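You operate a simulated robot arm through the tools that you are given. There is no shell and no other tool.

You are at the controls of a simulated two-armed robot. One attempt, no reset.

JOB
Unclamp the brown block, lay it on the deck's wall-side edge and sand the specks off the plate.
Fine: knob to FREE, slider back; blue puck, put back after; the vent stays shut. What is to be rubbed or washed off counts as gone when no trace of it is left.
Where things are to end (x, y in the base frame): brown block within 6 cm of [75, -13].

It is judged by the outcome, as a careful person would: the job done as asked, and still so three seconds after it is handed in. It fails if anything else is knocked over, pushed out of place, dropped, spilled or broken.

ROBOT AND FRAMES
Two 7-joint arms with fingered hands on one trunk that stands fixed in place. Base frame: the origin is at the foot of the trunk, x ahead of it, y to its left, z up; the work surface is at about z = 80. Units: cm, degrees, N and s.
The left shoulder is at [6, 17.7, 82.5], the right one opposite. Each reaches about 100 cm from its shoulder. Payload 4 kg a hand.
The TCP of each hand is the grasp point between the finger pads, 3.7 cm short of the fingertips. In the tool frame z runs along the fingers and y along their closing line. The gripper opens to 12.4 cm; its body begins 4.3 cm behind the TCP. The gripper is a hand of 3 fingers: y runs from the thumb to the fingers, the wrist lies at [-1.5, -10.8, -20.2] in the tool frame, and closing takes about 1.5 s.
Orientation is told as [roll, pitch, yaw] about the base's x, y, z axes, in that order, counted from this pose: with the fingers straight down and the wrist toward the robot, the tool's x, y and z point along [0, 1, 0], [1, 0, 0] and [0, 0, -1] of the base frame.

CONTROLS
- The arms move only by the tool drive_tool. It takes "left_deltas", "right_deltas" or both (then of equal length, played together; a hand with none holds still); each is a list that holds one entry, the list of rows, each a list of 6 numbers: the shift along the base's x, y, z in cm, then the turn, a rotation vector about the base's x, y, z in degrees. In form: [[[tx, ty, tz, rx, ry, rz], ...]]. A call has 1 to 20 rows; each row shifts and turns the commanded pose from where the row before left it. "left_gripper" and "right_gripper" are, for a hand that has rows, the closure, from 0 (fully open) to 1 (shut), set as the call begins (left out, the last holds). Each row takes 0.2 s and may step no farther than 5 cm and 8.6 degrees from the row before; otherwise, or with a gripper value out of range, the whole call is refused. A pose out of reach is approached as far as the arm can. The call stops where the force on the tool passes 40 N (or 10 N more than at its start, if that is more) or the arm is blocked; 0.2 s more then pass. The fingers move at their own pace (about 7.2 cm/s each) and stop on an object; they squeeze with about 21 N. The grip force told is the motor's: it shows also when the fingers shut on nothing. Time passes only in rows, and 0.2 s behind the last, so rows that do not move let the fingers close. It gives the time, the measured TCP pose, the force on the tool (base axes), the opening and the grip force at its end, in the units of the frame above (readings bear some noise), with the torque about the TCP (base axes, N m) and any sound that the robot's microphone picked up, and new pictures: "show" is both (left out), scene, wrist or none (wrist: the cameras of the hands that moved).
- Cameras (640 x 400 px; columns grow to the right, rows downward): "scene" is now at [4.82, 0.54, 147.67]; the picture's right is [0.03, -1.00, 0.00], its down [-0.72, -0.02, -0.69] and it looks along [0.69, 0.02, -0.72] (base axes); focal length 315 px, centre (320, 200). "left" rides on the left gripper at [-6.4, -7.6, -13.7] in its tool frame; the picture's right is [-0.84, -0.26, 0.48], its down [0.48, -0.76, 0.43] and it looks along [0.26, 0.60, 0.76] (tool axes); focal length 256 px, centre (320, 200). "right" rides on the right gripper at [6.4, -7.6, -13.6] in its tool frame; the picture's right is [-0.84, 0.26, -0.48], its down [-0.48, -0.76, 0.43] and it looks along [-0.26, 0.60, 0.76] (tool axes); focal length 256 px, centre (320, 200). There is no depth. A picture from a camera that has moved, and an enlarged one, comes with that camera's place and axes in the base frame and with its lens. The place of the scene camera against the robot may be out by one fixed shift of up to 1.2 cm in any direction.
- slide_trunk(by): slides the trunk up (or, below 0, down) by that many cm; the arms and the scene camera ride with it, the base frame stays. It gives what a move gives, with no picture.
- move_fingers(index, middle, thumb_bend, thumb_turn, hand): sets how far each is bent, from 0 (flat) to 1 (curled in); at 0.3 the hand is open as for a grip, at 0.7 the pads meet at the TCP. One left out holds its place. A second passes; each finger stops where it meets its share of the squeeze, and holds until it gets a number again. A gripper value or a shape takes the hand back. It gives what a move gives, with no picture; readings hold the bend of each and the force on the fingers (four entries, about 0 where the hand has none), thumb and palm. thumb_turn goes from beside the hand (0) to across from the fingers (1), as for a grip.
- hand_shape(shape, hand): the hand has 3 fingers and takes this shape, open, in about a second: jaw (thumb against the fingers, like two jaws); tri (thumb and two fingers); tip (a fingertip pinch); poke (one finger out to press); point (the index stretched); flat (the hand flat); cup (the hand cupped); fist (a fist). The gripper value then closes the fingers along that shape, each until it touches; the sizes above hold for jaw. It gives what a move gives, with no picture.
- turn_head(pan, tilt): turns the head with the scene camera to pan (to the left, within 86 degrees either way) and tilt (down, from -29 to 69), counted from straight ahead of the robot. It gives what a move gives, and a new picture of the scene camera.
- enlarge(camera, box): a new picture of the part [left, top, right, bottom] of that camera's present view, enlarged. It takes no simulated time.
- close_job(): hands the job in; it is judged then, once.

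Places have to be worked out from the pictures, the camera data and where the tool is seen. Open the grippers and draw the arms clear of the work before you hand the job in, unless the task says otherwise.

The tools are called as name(argument=value, ...) on one line, values as JSON. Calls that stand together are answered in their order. drive_tool: Moves the arms, as the interface text tells. Its arguments: {"type":"object","properties":{"left_deltas":{"type":"array","items":{"type":"array","items":{"type":"array","items":{"type":"number"}}}},"left_gripper":{"type":"number"},"right_deltas":{"type":"array","items":{"type":"array","items":{"type":"array","items":{"type":"number"}}}},"right_gripper":{"type":"number"},"show":{"type":"string","enum":["both","scene","wrist","none"]}},"required":[]} The other tools are called the same way: slide_trunk (by) moves the trunk up or down; hand_shape (shape, hand) gives the hand a shape; move_fingers (index, middle, thumb_bend, thumb_turn, hand) moves the fingers one by one; turn_head (pan, tilt) turns the head that bears the scene camera; enlarge (camera, box) takes an enlarged picture of a part of a camera's view; close_job () hands the job in.

At the start:

```text
time: 0.0
left_ee_pos: [54.45, 31.45, 113.18]
left_orientation: [-0.1, 0.0, 0.0]
left_wrist_force: [-1.1, 0.0, 0.4]
left_torque: [0.01, 0.02, 0.01]
left_grip_width: 12.34
left_gripper_force: 0.1
left_shape: jaw
left_bend: [0.3, 0.3, 0.3, 0.98]
left_finger forces: [0.1, 0.0, 0.0, 0.1, 0.0, 0.0]
right_ee_pos: [59.51, -16.59, 109.71]
right_orientation: [0.0, 0.1, 0.0]
right_wrist_force: [0.5, 0.5, -0.2]
right_torque: [-0.05, 0.02, 0.0]
right_grip_width: 12.35
right_gripper_force: 0.1
right_shape: jaw
right_bend: [0.3, 0.3, 0.3, 0.98]
right_finger forces: [0.0, 0.0, 0.1, 0.0, 0.0, 0.1]
trunk travel left (down, up): [-35.0, 24.0]
head pan, tilt (commanded): [1.6, 46.0]
```

scene: 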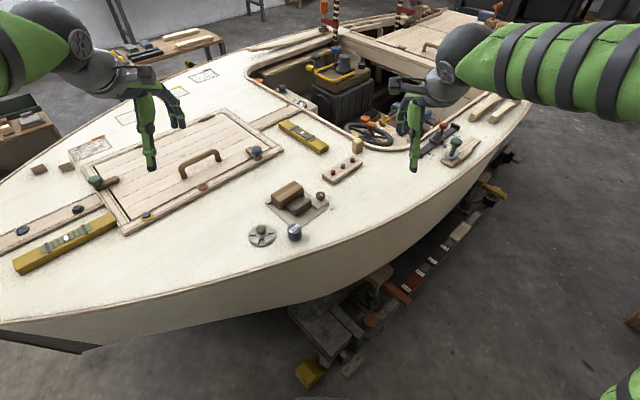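
right: 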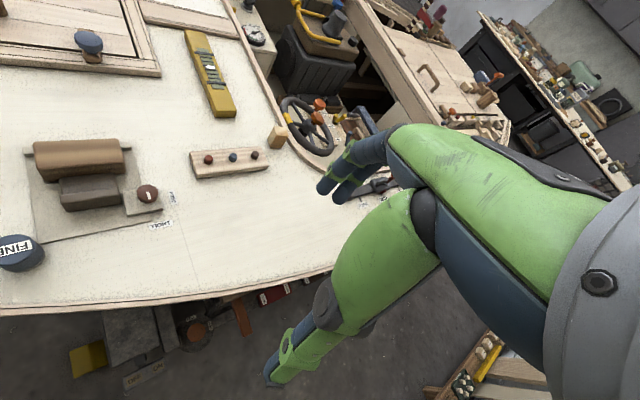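
left: 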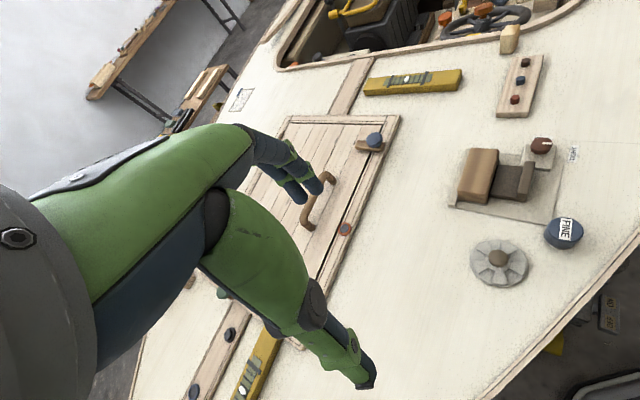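

I see a boat deck with a brown block in a fixture near the near edge, a knob, a round vent, and a blue puck marked FINE. I'll enlarge the views to read the labels before moving.

enlarge(camera="scene", box=[220, 150, 380, 250])

enlarge(camera="left", box=[430, 120, 622, 300])

enlarge(camera="right", box=[0, 120, 200, 280])

enlarge(camera="scene", box=[0, 60, 320, 280])

```text
4.00 times, centred on (300, 200) of scene
camera zoom: at [4.82, 0.54, 147.67], right [0.03, -1.0, 0.0], down [-0.72, -0.02, -0.69], along [0.69, 0.02, -0.72], focal length 1261 px, centre (400, 200)
```

zoom: 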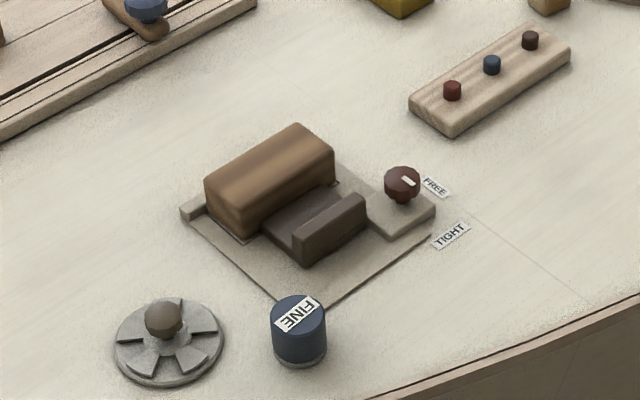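

```text
2.22 times, centred on (526, 210) of left
camera zoom: at [46.81, 25.0, 126.92], right [-0.26, -0.84, -0.48], down [-0.76, 0.48, -0.43], along [0.6, 0.26, -0.76], focal length 569 px, centre (-138, 178)
```

zoom: 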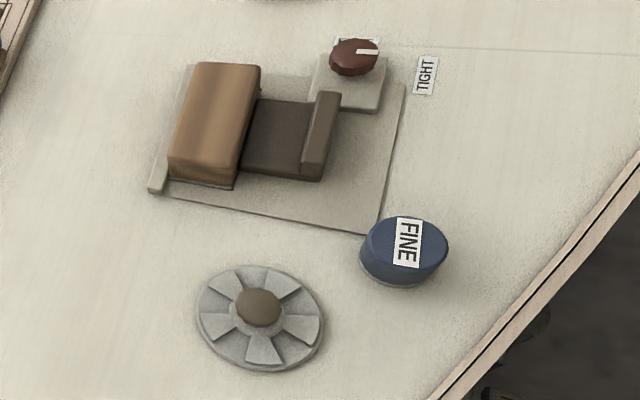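

```text
2.50 times, centred on (100, 200) of right
camera zoom: at [51.84, -10.3, 123.52], right [0.26, -0.84, 0.48], down [-0.76, -0.48, -0.43], along [0.6, -0.26, -0.76], focal length 640 px, centre (870, 200)
```

zoom: 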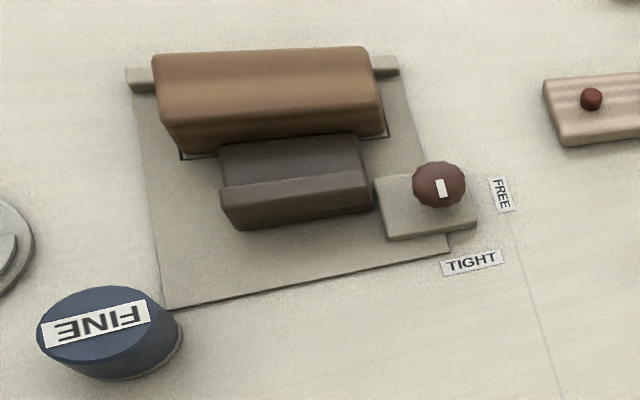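

```text
1.82 times, centred on (160, 170) of scene
camera zoom: at [4.82, 0.54, 147.67], right [0.03, -1.0, 0.0], down [-0.72, -0.02, -0.69], along [0.69, 0.02, -0.72], focal length 573 px, centre (611, 254)
```

zoom: 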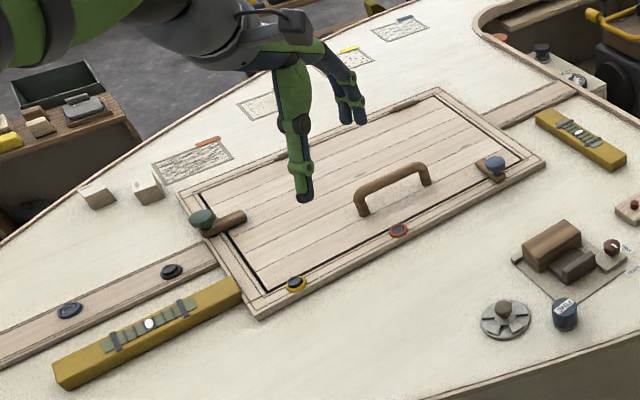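

The fixture has a brown block held by a dark slider, a knob between FREE and TIGHT, and the blue FINE puck and vent nearby. I'll zoom in further on the knob, the target area and the plate.

enlarge(camera="right", box=[110, 160, 190, 240])

enlarge(camera="scene", box=[300, 170, 364, 210])

enlarge(camera="scene", box=[320, 110, 520, 235])

enlarge(camera="right", box=[150, 60, 390, 260])

enlarge(camera="left", box=[500, 120, 600, 200])

```text
5.00 times, centred on (150, 200) of right
camera zoom: at [51.84, -10.3, 123.52], right [0.26, -0.84, 0.48], down [-0.76, -0.48, -0.43], along [0.6, -0.26, -0.76], focal length 1280 px, centre (1170, 200)
```

zoom: 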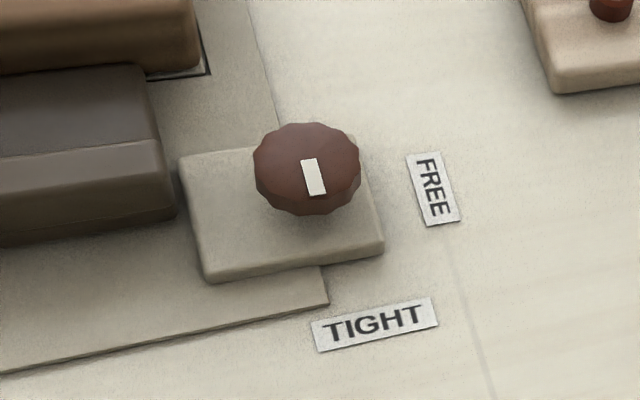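

```text
10.00 times, centred on (332, 190) of scene
camera zoom: at [4.82, 0.54, 147.67], right [0.03, -1.0, 0.0], down [-0.72, -0.02, -0.69], along [0.69, 0.02, -0.72], focal length 3153 px, centre (200, 300)
```

zoom: 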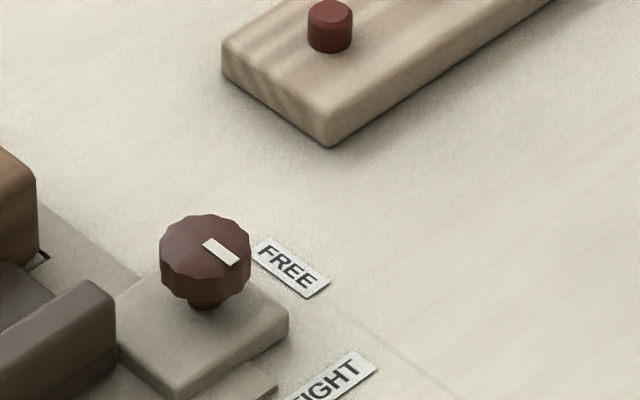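

```text
3.20 times, centred on (420, 172) of scene
camera zoom: at [4.82, 0.54, 147.67], right [0.03, -1.0, 0.0], down [-0.72, -0.02, -0.69], along [0.69, 0.02, -0.72], focal length 1009 px, centre (0, 288)
```

zoom: 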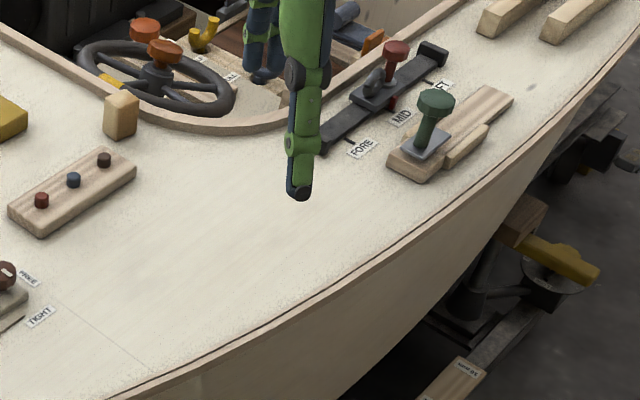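

```text
2.00 times, centred on (270, 160) of right
camera zoom: at [51.84, -10.3, 123.52], right [0.26, -0.84, 0.48], down [-0.76, -0.48, -0.43], along [0.6, -0.26, -0.76], focal length 512 px, centre (420, 280)
```

zoom: 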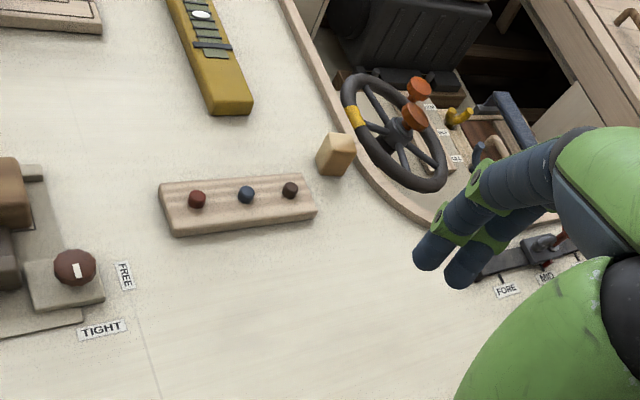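

```text
5.00 times, centred on (550, 160) of left
camera zoom: at [46.81, 25.0, 126.92], right [-0.26, -0.84, -0.48], down [-0.76, 0.48, -0.43], along [0.6, 0.26, -0.76], focal length 1280 px, centre (-830, 400)
```

zoom: 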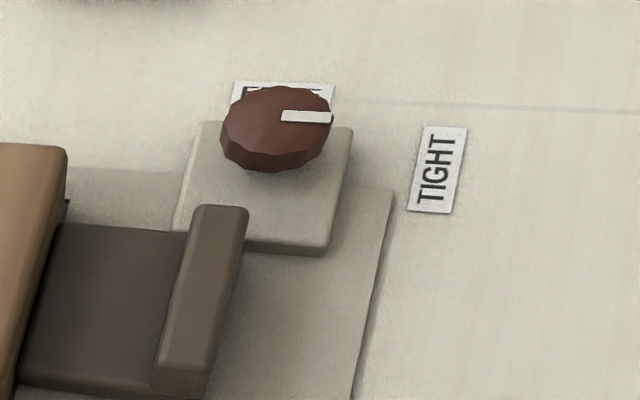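

The knob pointer is at TIGHT (about (68.7, 1.8), top z≈83), FREE is 90° counter-clockwise from it, and the fixture is turned about −45°. I'll take sharper zooms of the block, slider and puck for measuring.

enlarge(camera="left", box=[440, 130, 560, 205])

enlarge(camera="right", box=[20, 130, 148, 210])

enlarge(camera="scene", box=[260, 175, 340, 225])

enlarge(camera="scene", box=[240, 215, 320, 265])

enlarge(camera="scene", box=[370, 70, 450, 180])

```text
5.33 times, centred on (500, 168) of left
camera zoom: at [46.81, 25.0, 126.92], right [-0.26, -0.84, -0.48], down [-0.76, 0.48, -0.43], along [0.6, 0.26, -0.76], focal length 1365 px, centre (-640, 373)
```

zoom: 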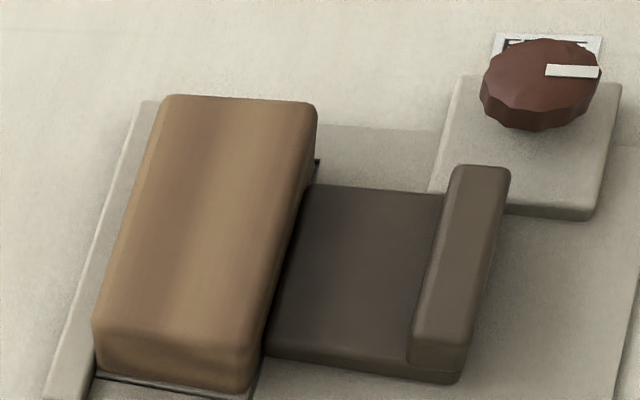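

```text
5.00 times, centred on (84, 170) of right
camera zoom: at [51.84, -10.3, 123.52], right [0.26, -0.84, 0.48], down [-0.76, -0.48, -0.43], along [0.6, -0.26, -0.76], focal length 1280 px, centre (1500, 350)
```

zoom: 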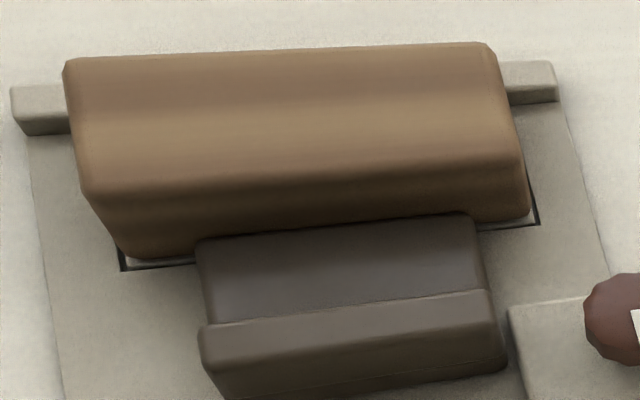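

```text
8.00 times, centred on (300, 200) of scene
camera zoom: at [4.82, 0.54, 147.67], right [0.03, -1.0, 0.0], down [-0.72, -0.02, -0.69], along [0.69, 0.02, -0.72], focal length 2523 px, centre (480, 200)
```

zoom: 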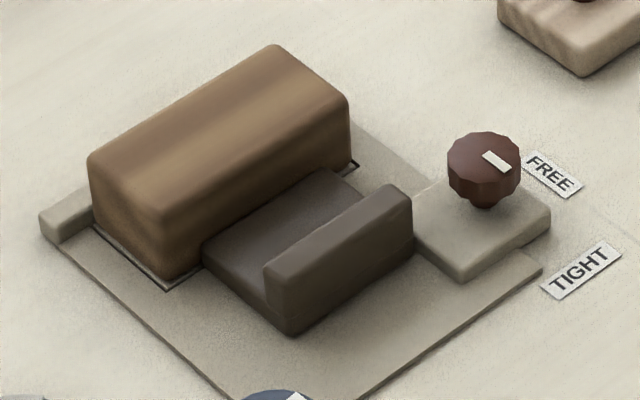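

```text
8.00 times, centred on (280, 240) of scene
camera zoom: at [4.82, 0.54, 147.67], right [0.03, -1.0, 0.0], down [-0.72, -0.02, -0.69], along [0.69, 0.02, -0.72], focal length 2523 px, centre (640, -120)
```

zoom: 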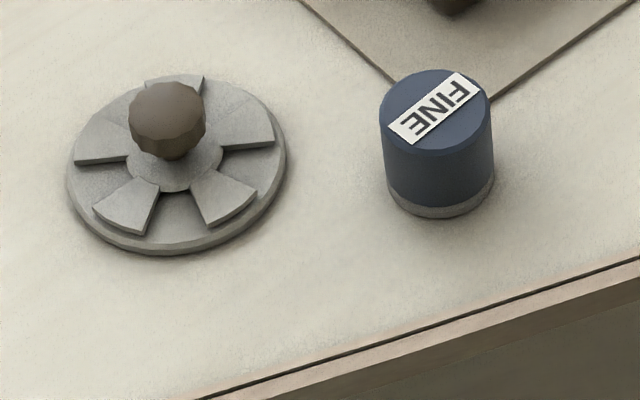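

```text
3.64 times, centred on (410, 125) of scene
camera zoom: at [4.82, 0.54, 147.67], right [0.03, -1.0, 0.0], down [-0.72, -0.02, -0.69], along [0.69, 0.02, -0.72], focal length 1147 px, centre (-7, 473)
```

zoom: 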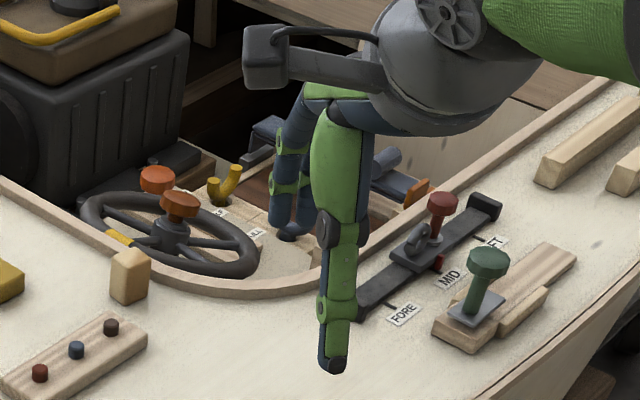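

Measurements agree: the fixture's long axis runs along (0.707, −0.707), the block centre is near (69.4, 11.3) with top z≈84.5, the slider handle is at about v=50–51.6, and the puck is near (55.7, 8.3). I'll try the fingertip-pinch shape on the right hand and look at it before working the knob.

hand_shape(shape="tip", hand="right")

enlarge(camera="scene", box=[370, 60, 498, 180])

enlarge(camera="right", box=[0, 0, 640, 400])

```text
time: 0.9
left_ee_pos: [54.35, 31.34, 113.24]
left_orientation: [0.0, 0.1, 0.0]
left_wrist_force: [0.4, 0.2, -0.7]
left_torque: [-0.01, -0.03, 0.02]
left_grip_width: 12.35
left_gripper_force: 0.0
left_shape: jaw
left_bend: [0.3, 0.3, 0.3, 0.98]
left_finger forces: [0.0, 0.0, 0.0, 0.1, 0.0, 0.1]
right_ee_pos: [59.39, -16.65, 109.73]
right_orientation: [0.0, 0.0, -0.1]
right_wrist_force: [0.5, 0.6, -0.2]
right_torque: [-0.01, 0.01, 0.03]
right_grip_width: 12.37
right_gripper_force: 0.0
right_shape: tip
right_bend: [0.31, 0.98, 0.3, 0.98]
right_finger forces: [0.0, 0.1, 0.1, 0.0, 0.1, 0.1]
trunk travel left (down, up): [-35.0, 24.0]
head pan, tilt (commanded): [1.6, 46.0]
```

```text
3.33 times, centred on (434, 120) of scene
camera zoom: at [4.82, 0.54, 147.67], right [0.03, -1.0, 0.0], down [-0.72, -0.02, -0.69], along [0.69, 0.02, -0.72], focal length 1051 px, centre (-60, 467)
```

zoom: 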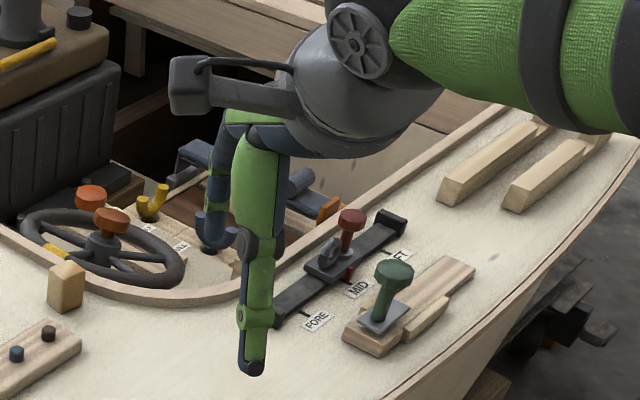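

```text
1.00 times, centred on (320, 200) of right (not enlarged: the box is as wide or as high as the picture)
camera zoom: at [51.84, -10.3, 123.52], right [0.26, -0.84, 0.48], down [-0.76, -0.48, -0.43], along [0.6, -0.26, -0.76], focal length 256 px, centre (320, 200)
```

zoom: 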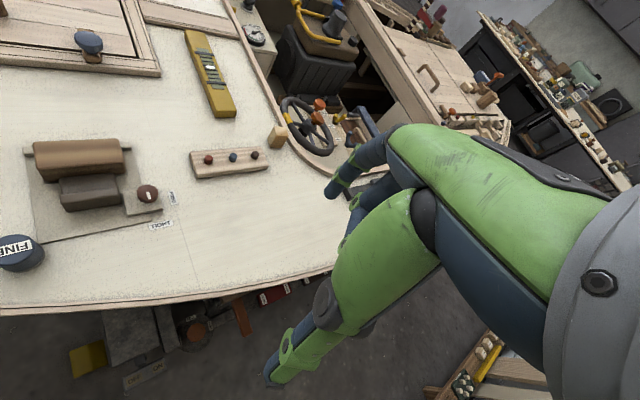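

The tip shape curls one finger, so a three-point jaw grip will suit the round knob better. I'll return to jaw and bring the right hand above the knob at about (68.7, 1.8, 97), turned to yaw −20.

hand_shape(shape="jaw", hand="right")

drive_tool(right_deltas=[[[1.55, 3.07, -2.1, 0, 0, -3.33], [1.55, 3.07, -2.1, 0, 0, -3.33], [1.55, 3.07, -2.1, 0, 0, -3.33], [1.55, 3.07, -2.1, 0, 0, -3.33], [1.55, 3.07, -2.1, 0, 0, -3.34], [1.55, 3.07, -2.1, 0, 0, -3.34]]], right_gripper=0.5, show="both")

```text
time: 1.8
left_ee_pos: [54.42, 31.47, 113.17]
left_orientation: [0.0, 0.0, 0.1]
left_wrist_force: [0.2, 0.1, -0.4]
left_torque: [-0.01, 0.0, 0.01]
left_grip_width: 12.36
left_gripper_force: 0.2
left_shape: jaw
left_bend: [0.3, 0.3, 0.3, 0.98]
left_finger forces: [0.0, 0.0, 0.0, 0.0, 0.1, 0.1]
right_ee_pos: [59.42, -16.66, 109.88]
right_orientation: [0.0, 0.0, 0.0]
right_wrist_force: [0.2, -0.5, 1.3]
right_torque: [0.01, -0.02, 0.03]
right_grip_width: 12.38
right_gripper_force: 0.1
right_shape: jaw
right_bend: [0.3, 0.3, 0.3, 0.98]
right_finger forces: [0.0, 0.1, 0.0, 0.0, 0.1, 0.0]
trunk travel left (down, up): [-35.0, 24.0]
head pan, tilt (commanded): [1.6, 46.0]
```

```text
time: 3.2
left_ee_pos: [54.39, 31.34, 113.2]
left_orientation: [0.1, 0.0, -0.1]
left_wrist_force: [-0.6, -0.4, -0.2]
left_torque: [-0.04, 0.02, 0.0]
left_grip_width: 12.35
left_gripper_force: 0.0
left_shape: jaw
left_bend: [0.3, 0.3, 0.3, 0.98]
left_finger forces: [0.0, 0.0, 0.0, 0.0, 0.0, 0.0]
right_ee_pos: [68.75, 1.76, 97.17]
right_orientation: [0.0, 0.0, -20.1]
right_wrist_force: [0.6, -0.4, 0.1]
right_torque: [-0.01, -0.04, -0.03]
right_grip_width: 6.23
right_gripper_force: 0.1
right_shape: jaw
right_bend: [0.42, 0.46, 0.56, 1.0]
right_finger forces: [0.0, 0.0, 0.1, 0.0, 0.0, 0.0]
trunk travel left (down, up): [-35.0, 24.0]
head pan, tilt (commanded): [1.6, 46.0]
camera scene: at [4.85, 0.6, 147.67], right [0.03, -1.0, 0.0], down [-0.72, -0.02, -0.69], along [0.69, 0.02, -0.72], focal length 315 px, centre (320, 200)
camera right: at [63.8, 10.39, 110.94], right [-0.05, -0.87, 0.48], down [-0.88, -0.19, -0.43], along [0.47, -0.44, -0.76], focal length 256 px, centre (320, 200)
```

scene: 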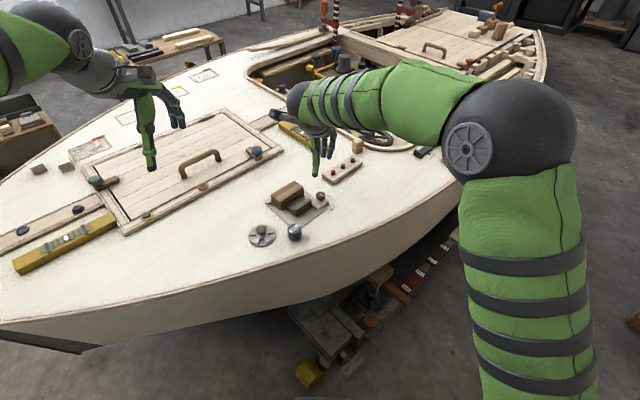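
right: 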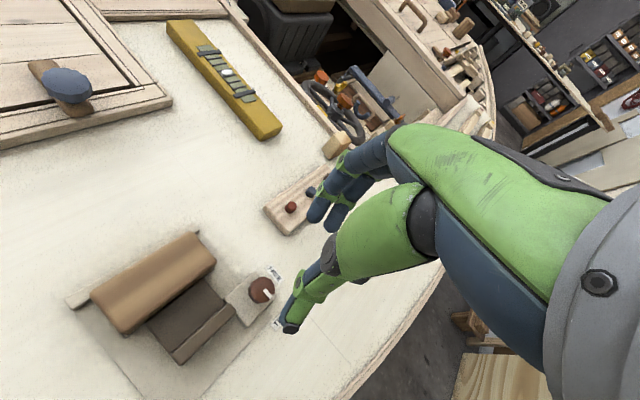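

The hand is above the knob with a 6.2 cm opening. I'll zoom from scene and left views to check alignment of the fingers with the knob.

enlarge(camera="scene", box=[270, 110, 390, 220])

enlarge(camera="left", box=[440, 20, 640, 220])

enlarge(camera="right", box=[200, 140, 440, 360])

```text
3.64 times, centred on (330, 165) of scene
camera zoom: at [4.85, 0.6, 147.67], right [0.03, -1.0, 0.0], down [-0.72, -0.02, -0.69], along [0.69, 0.02, -0.72], focal length 1147 px, centre (284, 327)
```

zoom: 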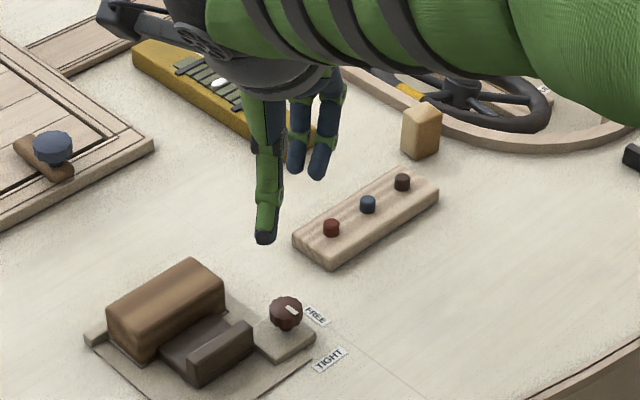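

```text
2.00 times, centred on (540, 120) of left
camera zoom: at [46.85, 25.05, 126.89], right [-0.26, -0.84, -0.48], down [-0.76, 0.48, -0.43], along [0.6, 0.25, -0.76], focal length 512 px, centre (-120, 360)
```

zoom: 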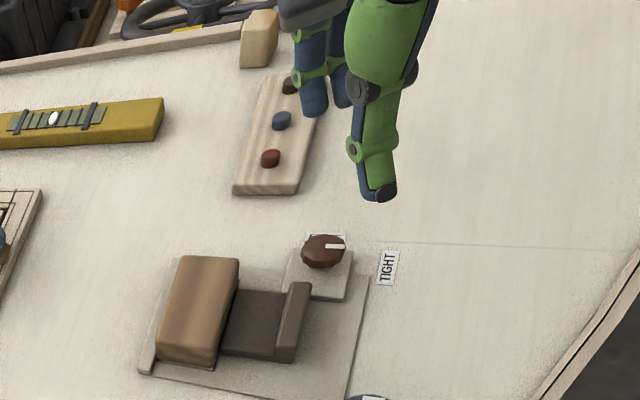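

```text
1.82 times, centred on (320, 250) of right
camera zoom: at [63.8, 10.39, 110.94], right [-0.05, -0.87, 0.48], down [-0.88, -0.19, -0.43], along [0.47, -0.44, -0.76], focal length 465 px, centre (320, 109)
```

zoom: 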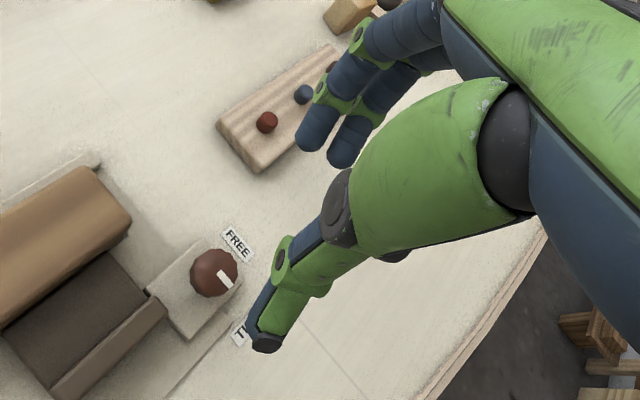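

The thumb tip sits about 3.0 cm below the TCP and the fingertips about 4.0, so I'll tilt the hand 8.6° to level them, shift to centre on the knob at tip height, and come down to z≈86.5, just above the knob.

drive_tool(right_deltas=[[[-0.2, 0.07, -1.5, -2.94, -8.08, 0], [-0.2, 0.08, -3.0, 0, 0, 0], [0, 0, -3.2, 0, 0, 0], [0, 0, -3.0, 0, 0, 0]]], right_gripper=0.52, show="both")

enlarge(camera="scene", box=[280, 130, 380, 220])

enlarge(camera="left", box=[480, 80, 620, 200])

```text
time: 4.2
left_ee_pos: [54.35, 31.46, 113.17]
left_orientation: [0.0, 0.0, 0.0]
left_wrist_force: [0.2, -0.6, -0.6]
left_torque: [0.0, 0.01, -0.02]
left_grip_width: 12.36
left_gripper_force: 0.1
left_shape: jaw
left_bend: [0.3, 0.3, 0.3, 0.98]
left_finger forces: [0.0, 0.1, 0.0, 0.0, 0.0, 0.1]
right_ee_pos: [68.33, 2.05, 86.36]
right_orientation: [-0.1, -8.5, -20.0]
right_wrist_force: [0.1, -0.1, -0.1]
right_torque: [0.01, 0.01, -0.02]
right_grip_width: 5.96
right_gripper_force: 0.0
right_shape: jaw
right_bend: [0.43, 0.46, 0.56, 1.0]
right_finger forces: [0.0, 0.0, 0.1, 0.1, 0.0, 0.0]
trunk travel left (down, up): [-35.0, 24.0]
head pan, tilt (commanded): [1.6, 46.0]
camera scene: at [4.83, 0.58, 147.67], right [0.03, -1.0, 0.0], down [-0.72, -0.02, -0.69], along [0.69, 0.02, -0.72], focal length 315 px, centre (320, 200)
camera right: at [61.47, 11.19, 98.91], right [-0.12, -0.85, 0.52], down [-0.81, -0.22, -0.54], along [0.57, -0.48, -0.66], focal length 256 px, centre (320, 200)
```

scene: 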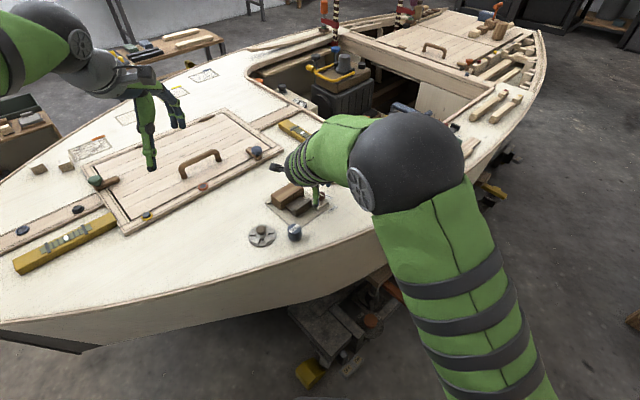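
right: 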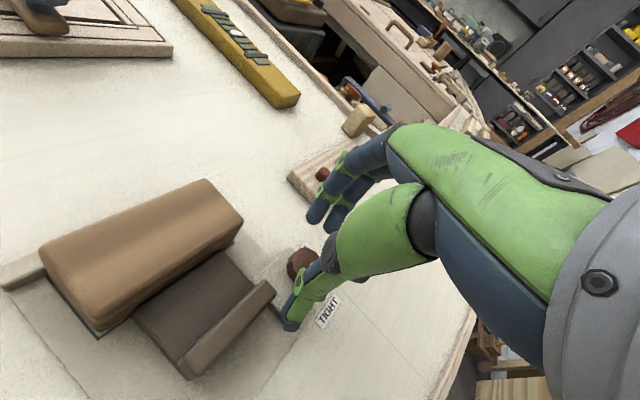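

```text
4.44 times, centred on (330, 175) of scene
camera zoom: at [4.83, 0.58, 147.67], right [0.03, -1.0, 0.0], down [-0.72, -0.02, -0.69], along [0.69, 0.02, -0.72], focal length 1402 px, centre (276, 311)
```

zoom: 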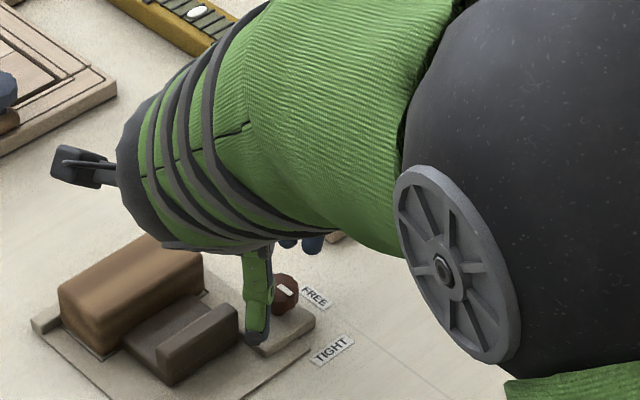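

```text
3.33 times, centred on (550, 140) of left
camera zoom: at [46.82, 25.03, 126.91], right [-0.26, -0.84, -0.48], down [-0.76, 0.48, -0.43], along [0.6, 0.25, -0.76], focal length 853 px, centre (-447, 400)
```

zoom: 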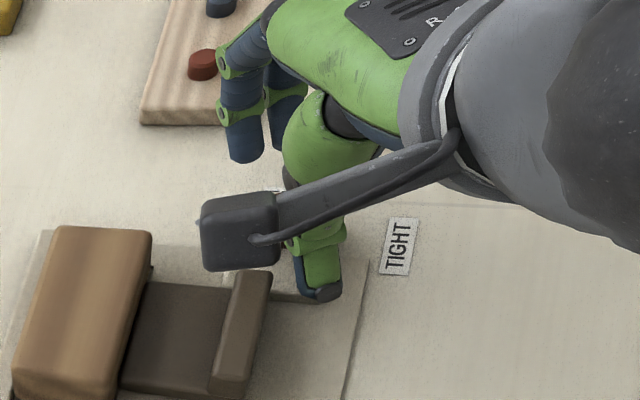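

The thumb is close beside the knob and clear of the slider. I'll zoom the wrist camera to see the knob between thumb and fingers before lowering.

enlarge(camera="right", box=[250, 180, 400, 340])

enlarge(camera="scene", box=[315, 175, 365, 215])

```text
2.50 times, centred on (325, 260) of right
camera zoom: at [61.47, 11.19, 98.91], right [-0.12, -0.85, 0.52], down [-0.81, -0.22, -0.54], along [0.57, -0.48, -0.66], focal length 640 px, centre (308, 50)
```

zoom: 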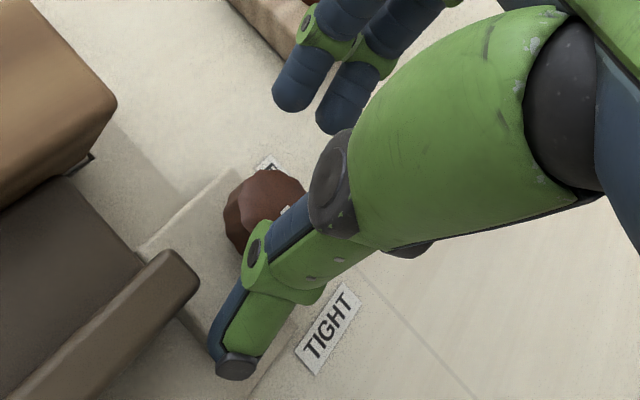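

```text
10.00 times, centred on (340, 195) of scene
camera zoom: at [4.83, 0.58, 147.67], right [0.03, -1.0, 0.0], down [-0.72, -0.02, -0.69], along [0.69, 0.02, -0.72], focal length 3153 px, centre (120, 250)
```

zoom: 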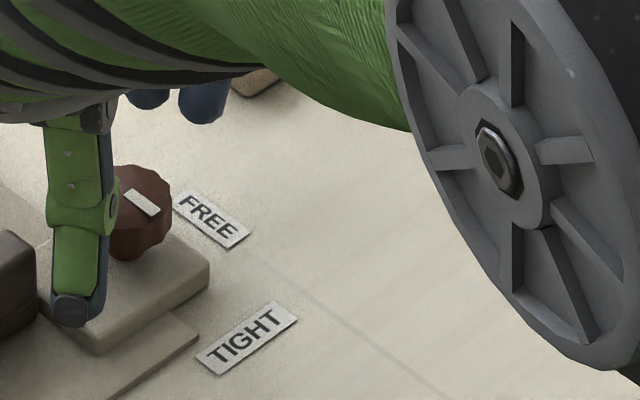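

The thumb points at the knob along the expected line. I'll lower 1.2 cm so the tips flank the knob cap, checking for contact.

drive_tool(right_deltas=[[[0, -0.05, -0.4, 0, 0, 0], [0, -0.05, -0.4, 0, 0, 0], [0, 0, -0.4, 0, 0, 0], [0, 0, 0, 0, 0, 0]]], show="none")

enlarge(camera="scene", box=[315, 175, 365, 215])

enlarge(camera="right", box=[250, 180, 400, 340])

```text
time: 5.2
left_ee_pos: [54.29, 31.42, 113.16]
left_orientation: [0.0, 0.0, 0.1]
left_wrist_force: [-0.2, 0.8, -1.1]
left_torque: [-0.02, -0.01, 0.0]
left_grip_width: 12.36
left_gripper_force: 0.1
left_shape: jaw
left_bend: [0.3, 0.3, 0.3, 0.98]
left_finger forces: [0.0, 0.0, 0.0, 0.1, 0.1, 0.0]
right_ee_pos: [68.29, 1.96, 85.34]
right_orientation: [0.1, -8.6, -20.0]
right_wrist_force: [0.2, 0.3, 2.0]
right_torque: [0.04, 0.08, -0.01]
right_grip_width: 5.99
right_gripper_force: 0.1
right_shape: jaw
right_bend: [0.43, 0.46, 0.56, 1.0]
right_finger forces: [0.0, 0.0, 0.0, 0.1, 2.5, 0.0]
trunk travel left (down, up): [-35.0, 24.0]
head pan, tilt (commanded): [1.6, 46.0]
```

```text
10.00 times, centred on (340, 195) of scene
camera zoom: at [4.8, 0.55, 147.67], right [0.03, -1.0, 0.0], down [-0.72, -0.02, -0.69], along [0.69, 0.02, -0.72], focal length 3153 px, centre (120, 250)
```

zoom: 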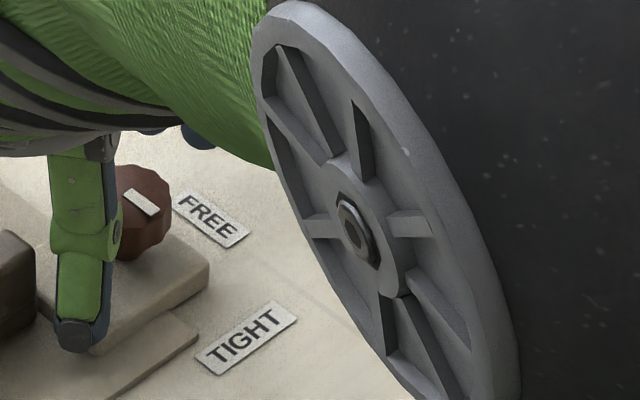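

```text
2.50 times, centred on (325, 260) of right
camera zoom: at [61.55, 11.08, 97.79], right [-0.12, -0.85, 0.52], down [-0.81, -0.22, -0.54], along [0.57, -0.48, -0.66], focal length 640 px, centre (308, 50)
```

zoom: 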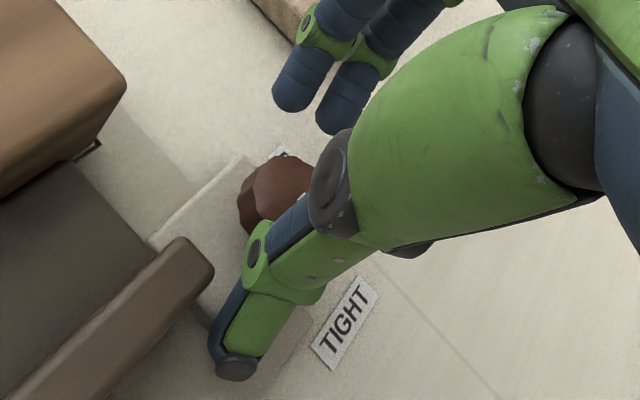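

The thumb tip just touched the knob's base (2.5 N up), so I'll raise 0.4 cm and close the fingers on the knob.

drive_tool(right_deltas=[[[0, 0, 0.25, 0, 0, 0], [0, 0, 0.25, 0, 0, 0]]], show="none")

drive_tool(right_deltas=[[[0, 0, 0, 0, 0, 0], [0, 0, 0, 0, 0, 0], [0, 0, 0, 0, 0, 0], [0, 0, 0, 0, 0, 0], [0, 0, 0, 0, 0, 0]]], right_gripper=0.9, show="wrist")

enlarge(camera="right", box=[250, 180, 400, 340])

enlarge(camera="scene", box=[315, 175, 365, 215])

```text
time: 5.8
left_ee_pos: [54.44, 31.37, 113.21]
left_orientation: [0.0, 0.0, 0.0]
left_wrist_force: [0.4, 0.0, -0.7]
left_torque: [0.03, 0.01, -0.02]
left_grip_width: 12.35
left_gripper_force: 0.0
left_shape: jaw
left_bend: [0.3, 0.3, 0.3, 0.98]
left_finger forces: [0.0, 0.1, 0.0, 0.0, 0.0, 0.0]
right_ee_pos: [68.37, 1.9, 85.84]
right_orientation: [0.0, -8.5, -20.0]
right_wrist_force: [-0.2, 0.1, 1.3]
right_torque: [0.01, 0.03, 0.02]
right_grip_width: 5.99
right_gripper_force: 0.1
right_shape: jaw
right_bend: [0.43, 0.46, 0.56, 1.0]
right_finger forces: [0.1, 0.0, 0.0, 0.0, 0.0, 0.1]
trunk travel left (down, up): [-35.0, 24.0]
head pan, tilt (commanded): [1.6, 46.0]
```

```text
time: 7.0
left_ee_pos: [54.43, 31.37, 113.2]
left_orientation: [0.0, 0.0, -0.1]
left_wrist_force: [0.1, -0.1, -0.4]
left_torque: [0.07, 0.01, 0.02]
left_grip_width: 12.35
left_gripper_force: 0.1
left_shape: jaw
left_bend: [0.3, 0.3, 0.3, 0.98]
left_finger forces: [0.0, 0.0, 0.0, 0.0, 0.0, 0.0]
right_ee_pos: [68.22, 2.01, 85.84]
right_orientation: [0.0, -8.6, -19.9]
right_wrist_force: [-7.7, 4.8, 0.4]
right_torque: [0.11, 0.17, 0.06]
right_grip_width: 2.43
right_gripper_force: 21.3
right_shape: jaw
right_bend: [0.62, 0.63, 0.63, 1.0]
right_finger forces: [10.5, 4.9, 0.0, 0.0, 24.0, 0.0]
trunk travel left (down, up): [-35.0, 24.0]
head pan, tilt (commanded): [1.6, 46.0]
camera right: at [61.48, 11.16, 98.24], right [-0.12, -0.85, 0.52], down [-0.81, -0.22, -0.54], along [0.57, -0.48, -0.66], focal length 256 px, centre (320, 200)
```

right: 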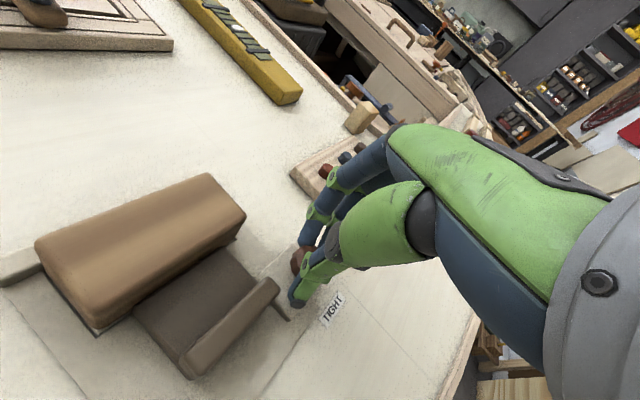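

```text
2.50 times, centred on (325, 260) of right
camera zoom: at [61.48, 11.16, 98.24], right [-0.12, -0.85, 0.52], down [-0.81, -0.22, -0.54], along [0.57, -0.48, -0.66], focal length 640 px, centre (308, 50)
```

zoom: 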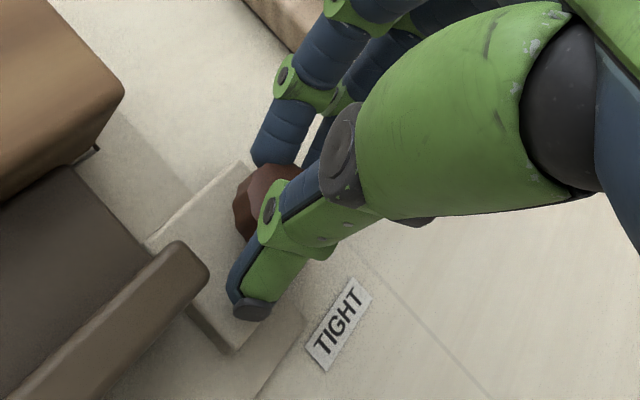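

```text
10.00 times, centred on (340, 195) of scene
camera zoom: at [4.75, 0.59, 147.67], right [0.03, -1.0, 0.0], down [-0.72, -0.02, -0.69], along [0.69, 0.02, -0.72], focal length 3153 px, centre (120, 250)
```

zoom: 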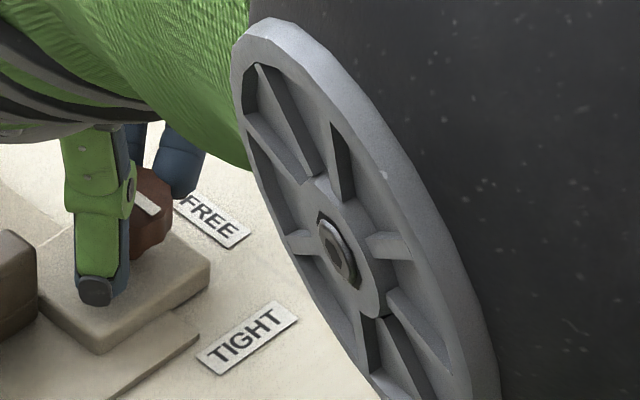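

The knob is gripped (21 N, three contacts). I'll turn the hand counter-clockwise about the knob axis in two halves, first about 41°, and check the pointer.

drive_tool(right_deltas=[[[-0.17, -0.02, 0, 0, 0, 8.18], [-0.012, -0.085, 0, 0, 0, 8.18], [0.001, -0.085, 0, 0, 0, 8.18], [0.013, -0.085, 0, 0, 0, 8.18], [0.024, -0.082, 0, 0, 0, 8.18], [0, 0, 0, 0, 0, 0]]], show="wrist")

enlarge(camera="scene", box=[315, 175, 365, 215])

enlarge(camera="right", box=[220, 180, 400, 340])

```text
time: 8.4
left_ee_pos: [54.37, 31.35, 113.36]
left_orientation: [0.0, 0.0, 0.0]
left_wrist_force: [0.0, -0.2, 0.3]
left_torque: [0.03, 0.0, -0.02]
left_grip_width: 12.38
left_gripper_force: 0.0
left_shape: jaw
left_bend: [0.3, 0.3, 0.3, 0.98]
left_finger forces: [0.1, 0.0, 0.1, 0.1, 0.0, 0.0]
right_ee_pos: [68.11, 1.57, 85.73]
right_orientation: [-0.1, -8.5, 21.1]
right_wrist_force: [-2.5, 6.4, -0.1]
right_torque: [0.22, -0.02, 0.05]
right_grip_width: 2.32
right_gripper_force: 21.2
right_shape: jaw
right_bend: [0.61, 0.63, 0.64, 1.0]
right_finger forces: [14.8, 6.2, 0.1, 0.0, 19.9, 0.0]
trunk travel left (down, up): [-35.0, 24.0]
head pan, tilt (commanded): [1.6, 46.0]
camera right: at [56.96, 4.0, 98.26], right [0.47, -0.72, 0.52], down [-0.47, -0.7, -0.54], along [0.75, 0.01, -0.66], focal length 256 px, centre (320, 200)
```

right: 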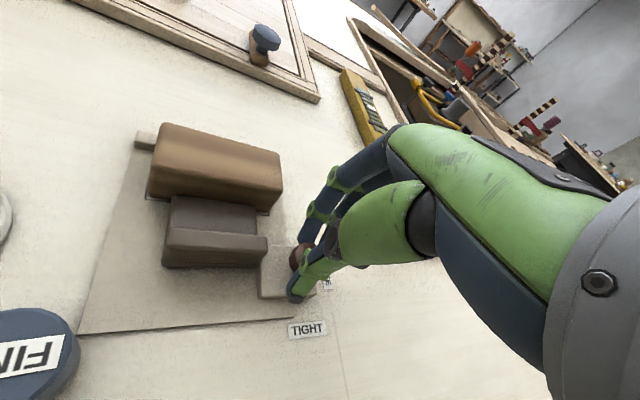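

```text
10.00 times, centred on (340, 195) of scene
camera zoom: at [4.8, 0.57, 147.67], right [0.03, -1.0, 0.0], down [-0.72, -0.02, -0.69], along [0.69, 0.02, -0.72], focal length 3153 px, centre (120, 250)
```

zoom: 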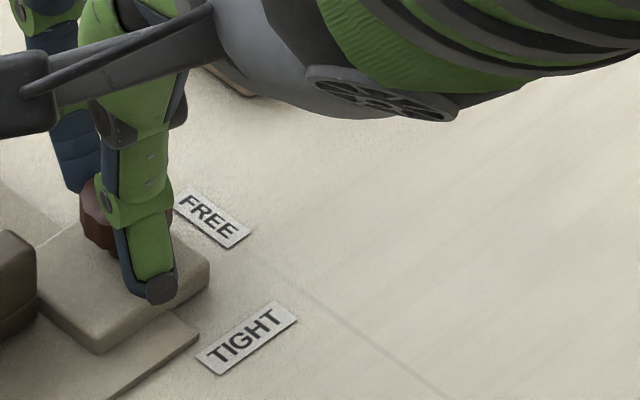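

```text
2.50 times, centred on (310, 260) of right
camera zoom: at [56.96, 4.0, 98.26], right [0.47, -0.72, 0.52], down [-0.47, -0.7, -0.54], along [0.75, 0.01, -0.66], focal length 640 px, centre (345, 50)
```

zoom: 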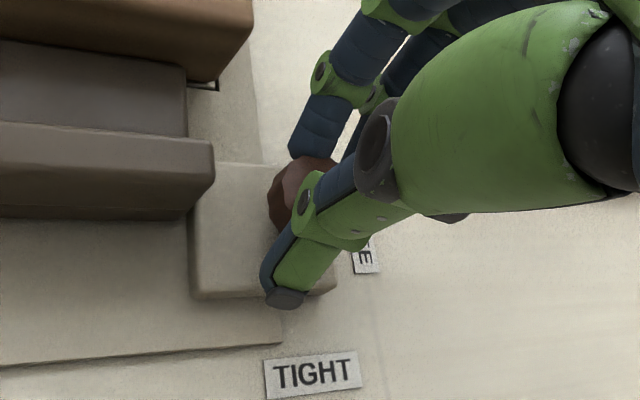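

No slip signs and little torque. I'll continue the remaining 49° turn.

drive_tool(right_deltas=[[[0.0, 0.05, 0, 0, 0, 8.18], [0.047, -0.072, 0, 0, 0, 8.18], [0.056, -0.064, 0, 0, 0, 8.18], [0.065, -0.055, 0, 0, 0, 8.18], [0.072, -0.046, 0, 0, 0, 8.18], [0.079, -0.035, 0, 0, 0, 8.2], [0, 0, 0, 0, 0, 0]]], show="wrist")

enlarge(camera="scene", box=[315, 175, 365, 215])

enlarge(camera="left", box=[500, 120, 600, 200])

enlarge(camera="right", box=[220, 180, 400, 340])

```text
time: 10.0
left_ee_pos: [54.49, 31.06, 113.26]
left_orientation: [0.0, -0.1, -0.3]
left_wrist_force: [-0.3, -0.1, -0.5]
left_torque: [0.02, -0.02, 0.02]
left_grip_width: 12.39
left_gripper_force: 0.1
left_shape: jaw
left_bend: [0.3, 0.3, 0.3, 0.98]
left_finger forces: [0.1, 0.0, 0.0, 0.1, 0.0, 0.0]
right_ee_pos: [67.79, 1.67, 85.75]
right_orientation: [0.9, -8.7, 70.5]
right_wrist_force: [-13.2, 19.2, -1.5]
right_torque: [0.51, 0.26, 0.14]
right_grip_width: 1.15
right_gripper_force: 21.0
right_shape: jaw
right_bend: [0.72, 0.62, 0.75, 0.96]
right_finger forces: [0.0, 7.7, 0.0, 0.1, 20.6, 0.0]
trunk travel left (down, up): [-35.0, 24.0]
head pan, tilt (commanded): [1.6, 46.0]
stopped in row 7 (right hand): the force on the tool passed its limit at 40 N (the readings are from after the stop); the commanded pose is now the measured one
camera right: at [58.78, -5.32, 98.33], right [0.86, -0.11, 0.5], down [0.22, -0.8, -0.55], along [0.47, 0.58, -0.67], focal length 256 px, centre (320, 200)
```

right: 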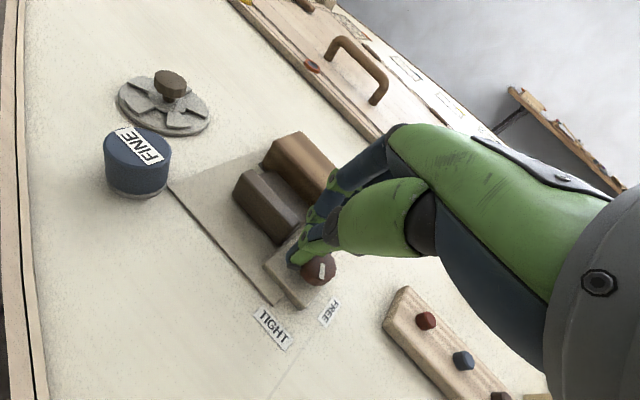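

```text
10.00 times, centred on (340, 195) of scene
camera zoom: at [4.77, 0.56, 147.68], right [0.03, -1.0, 0.0], down [-0.72, -0.02, -0.69], along [0.69, 0.02, -0.72], focal length 3153 px, centre (120, 250)
```

zoom: 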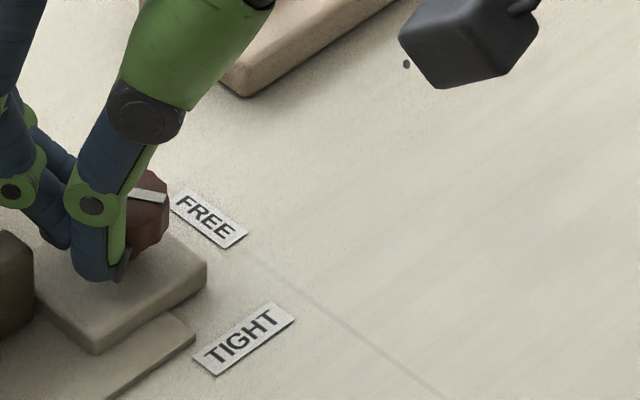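

```text
5.00 times, centred on (550, 160) of left
camera zoom: at [46.9, 24.72, 126.96], right [-0.26, -0.84, -0.48], down [-0.76, 0.49, -0.44], along [0.6, 0.25, -0.76], focal length 1280 px, centre (-830, 400)
```

zoom: 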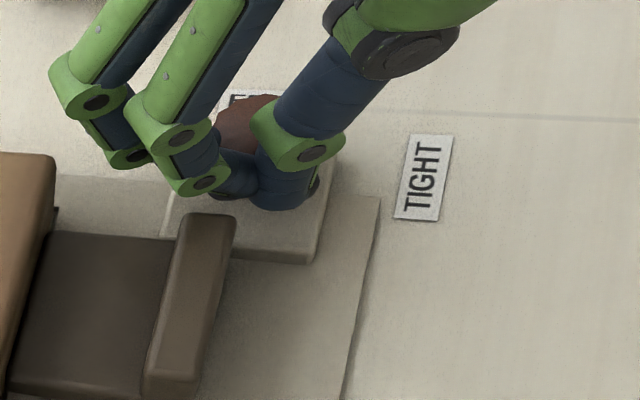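

```text
2.50 times, centred on (310, 260) of right
camera zoom: at [58.78, -5.32, 98.33], right [0.86, -0.11, 0.5], down [0.22, -0.8, -0.55], along [0.47, 0.58, -0.67], focal length 640 px, centre (345, 50)
```

zoom: 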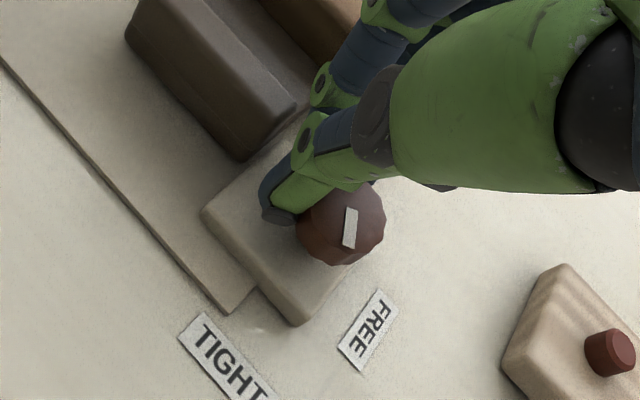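

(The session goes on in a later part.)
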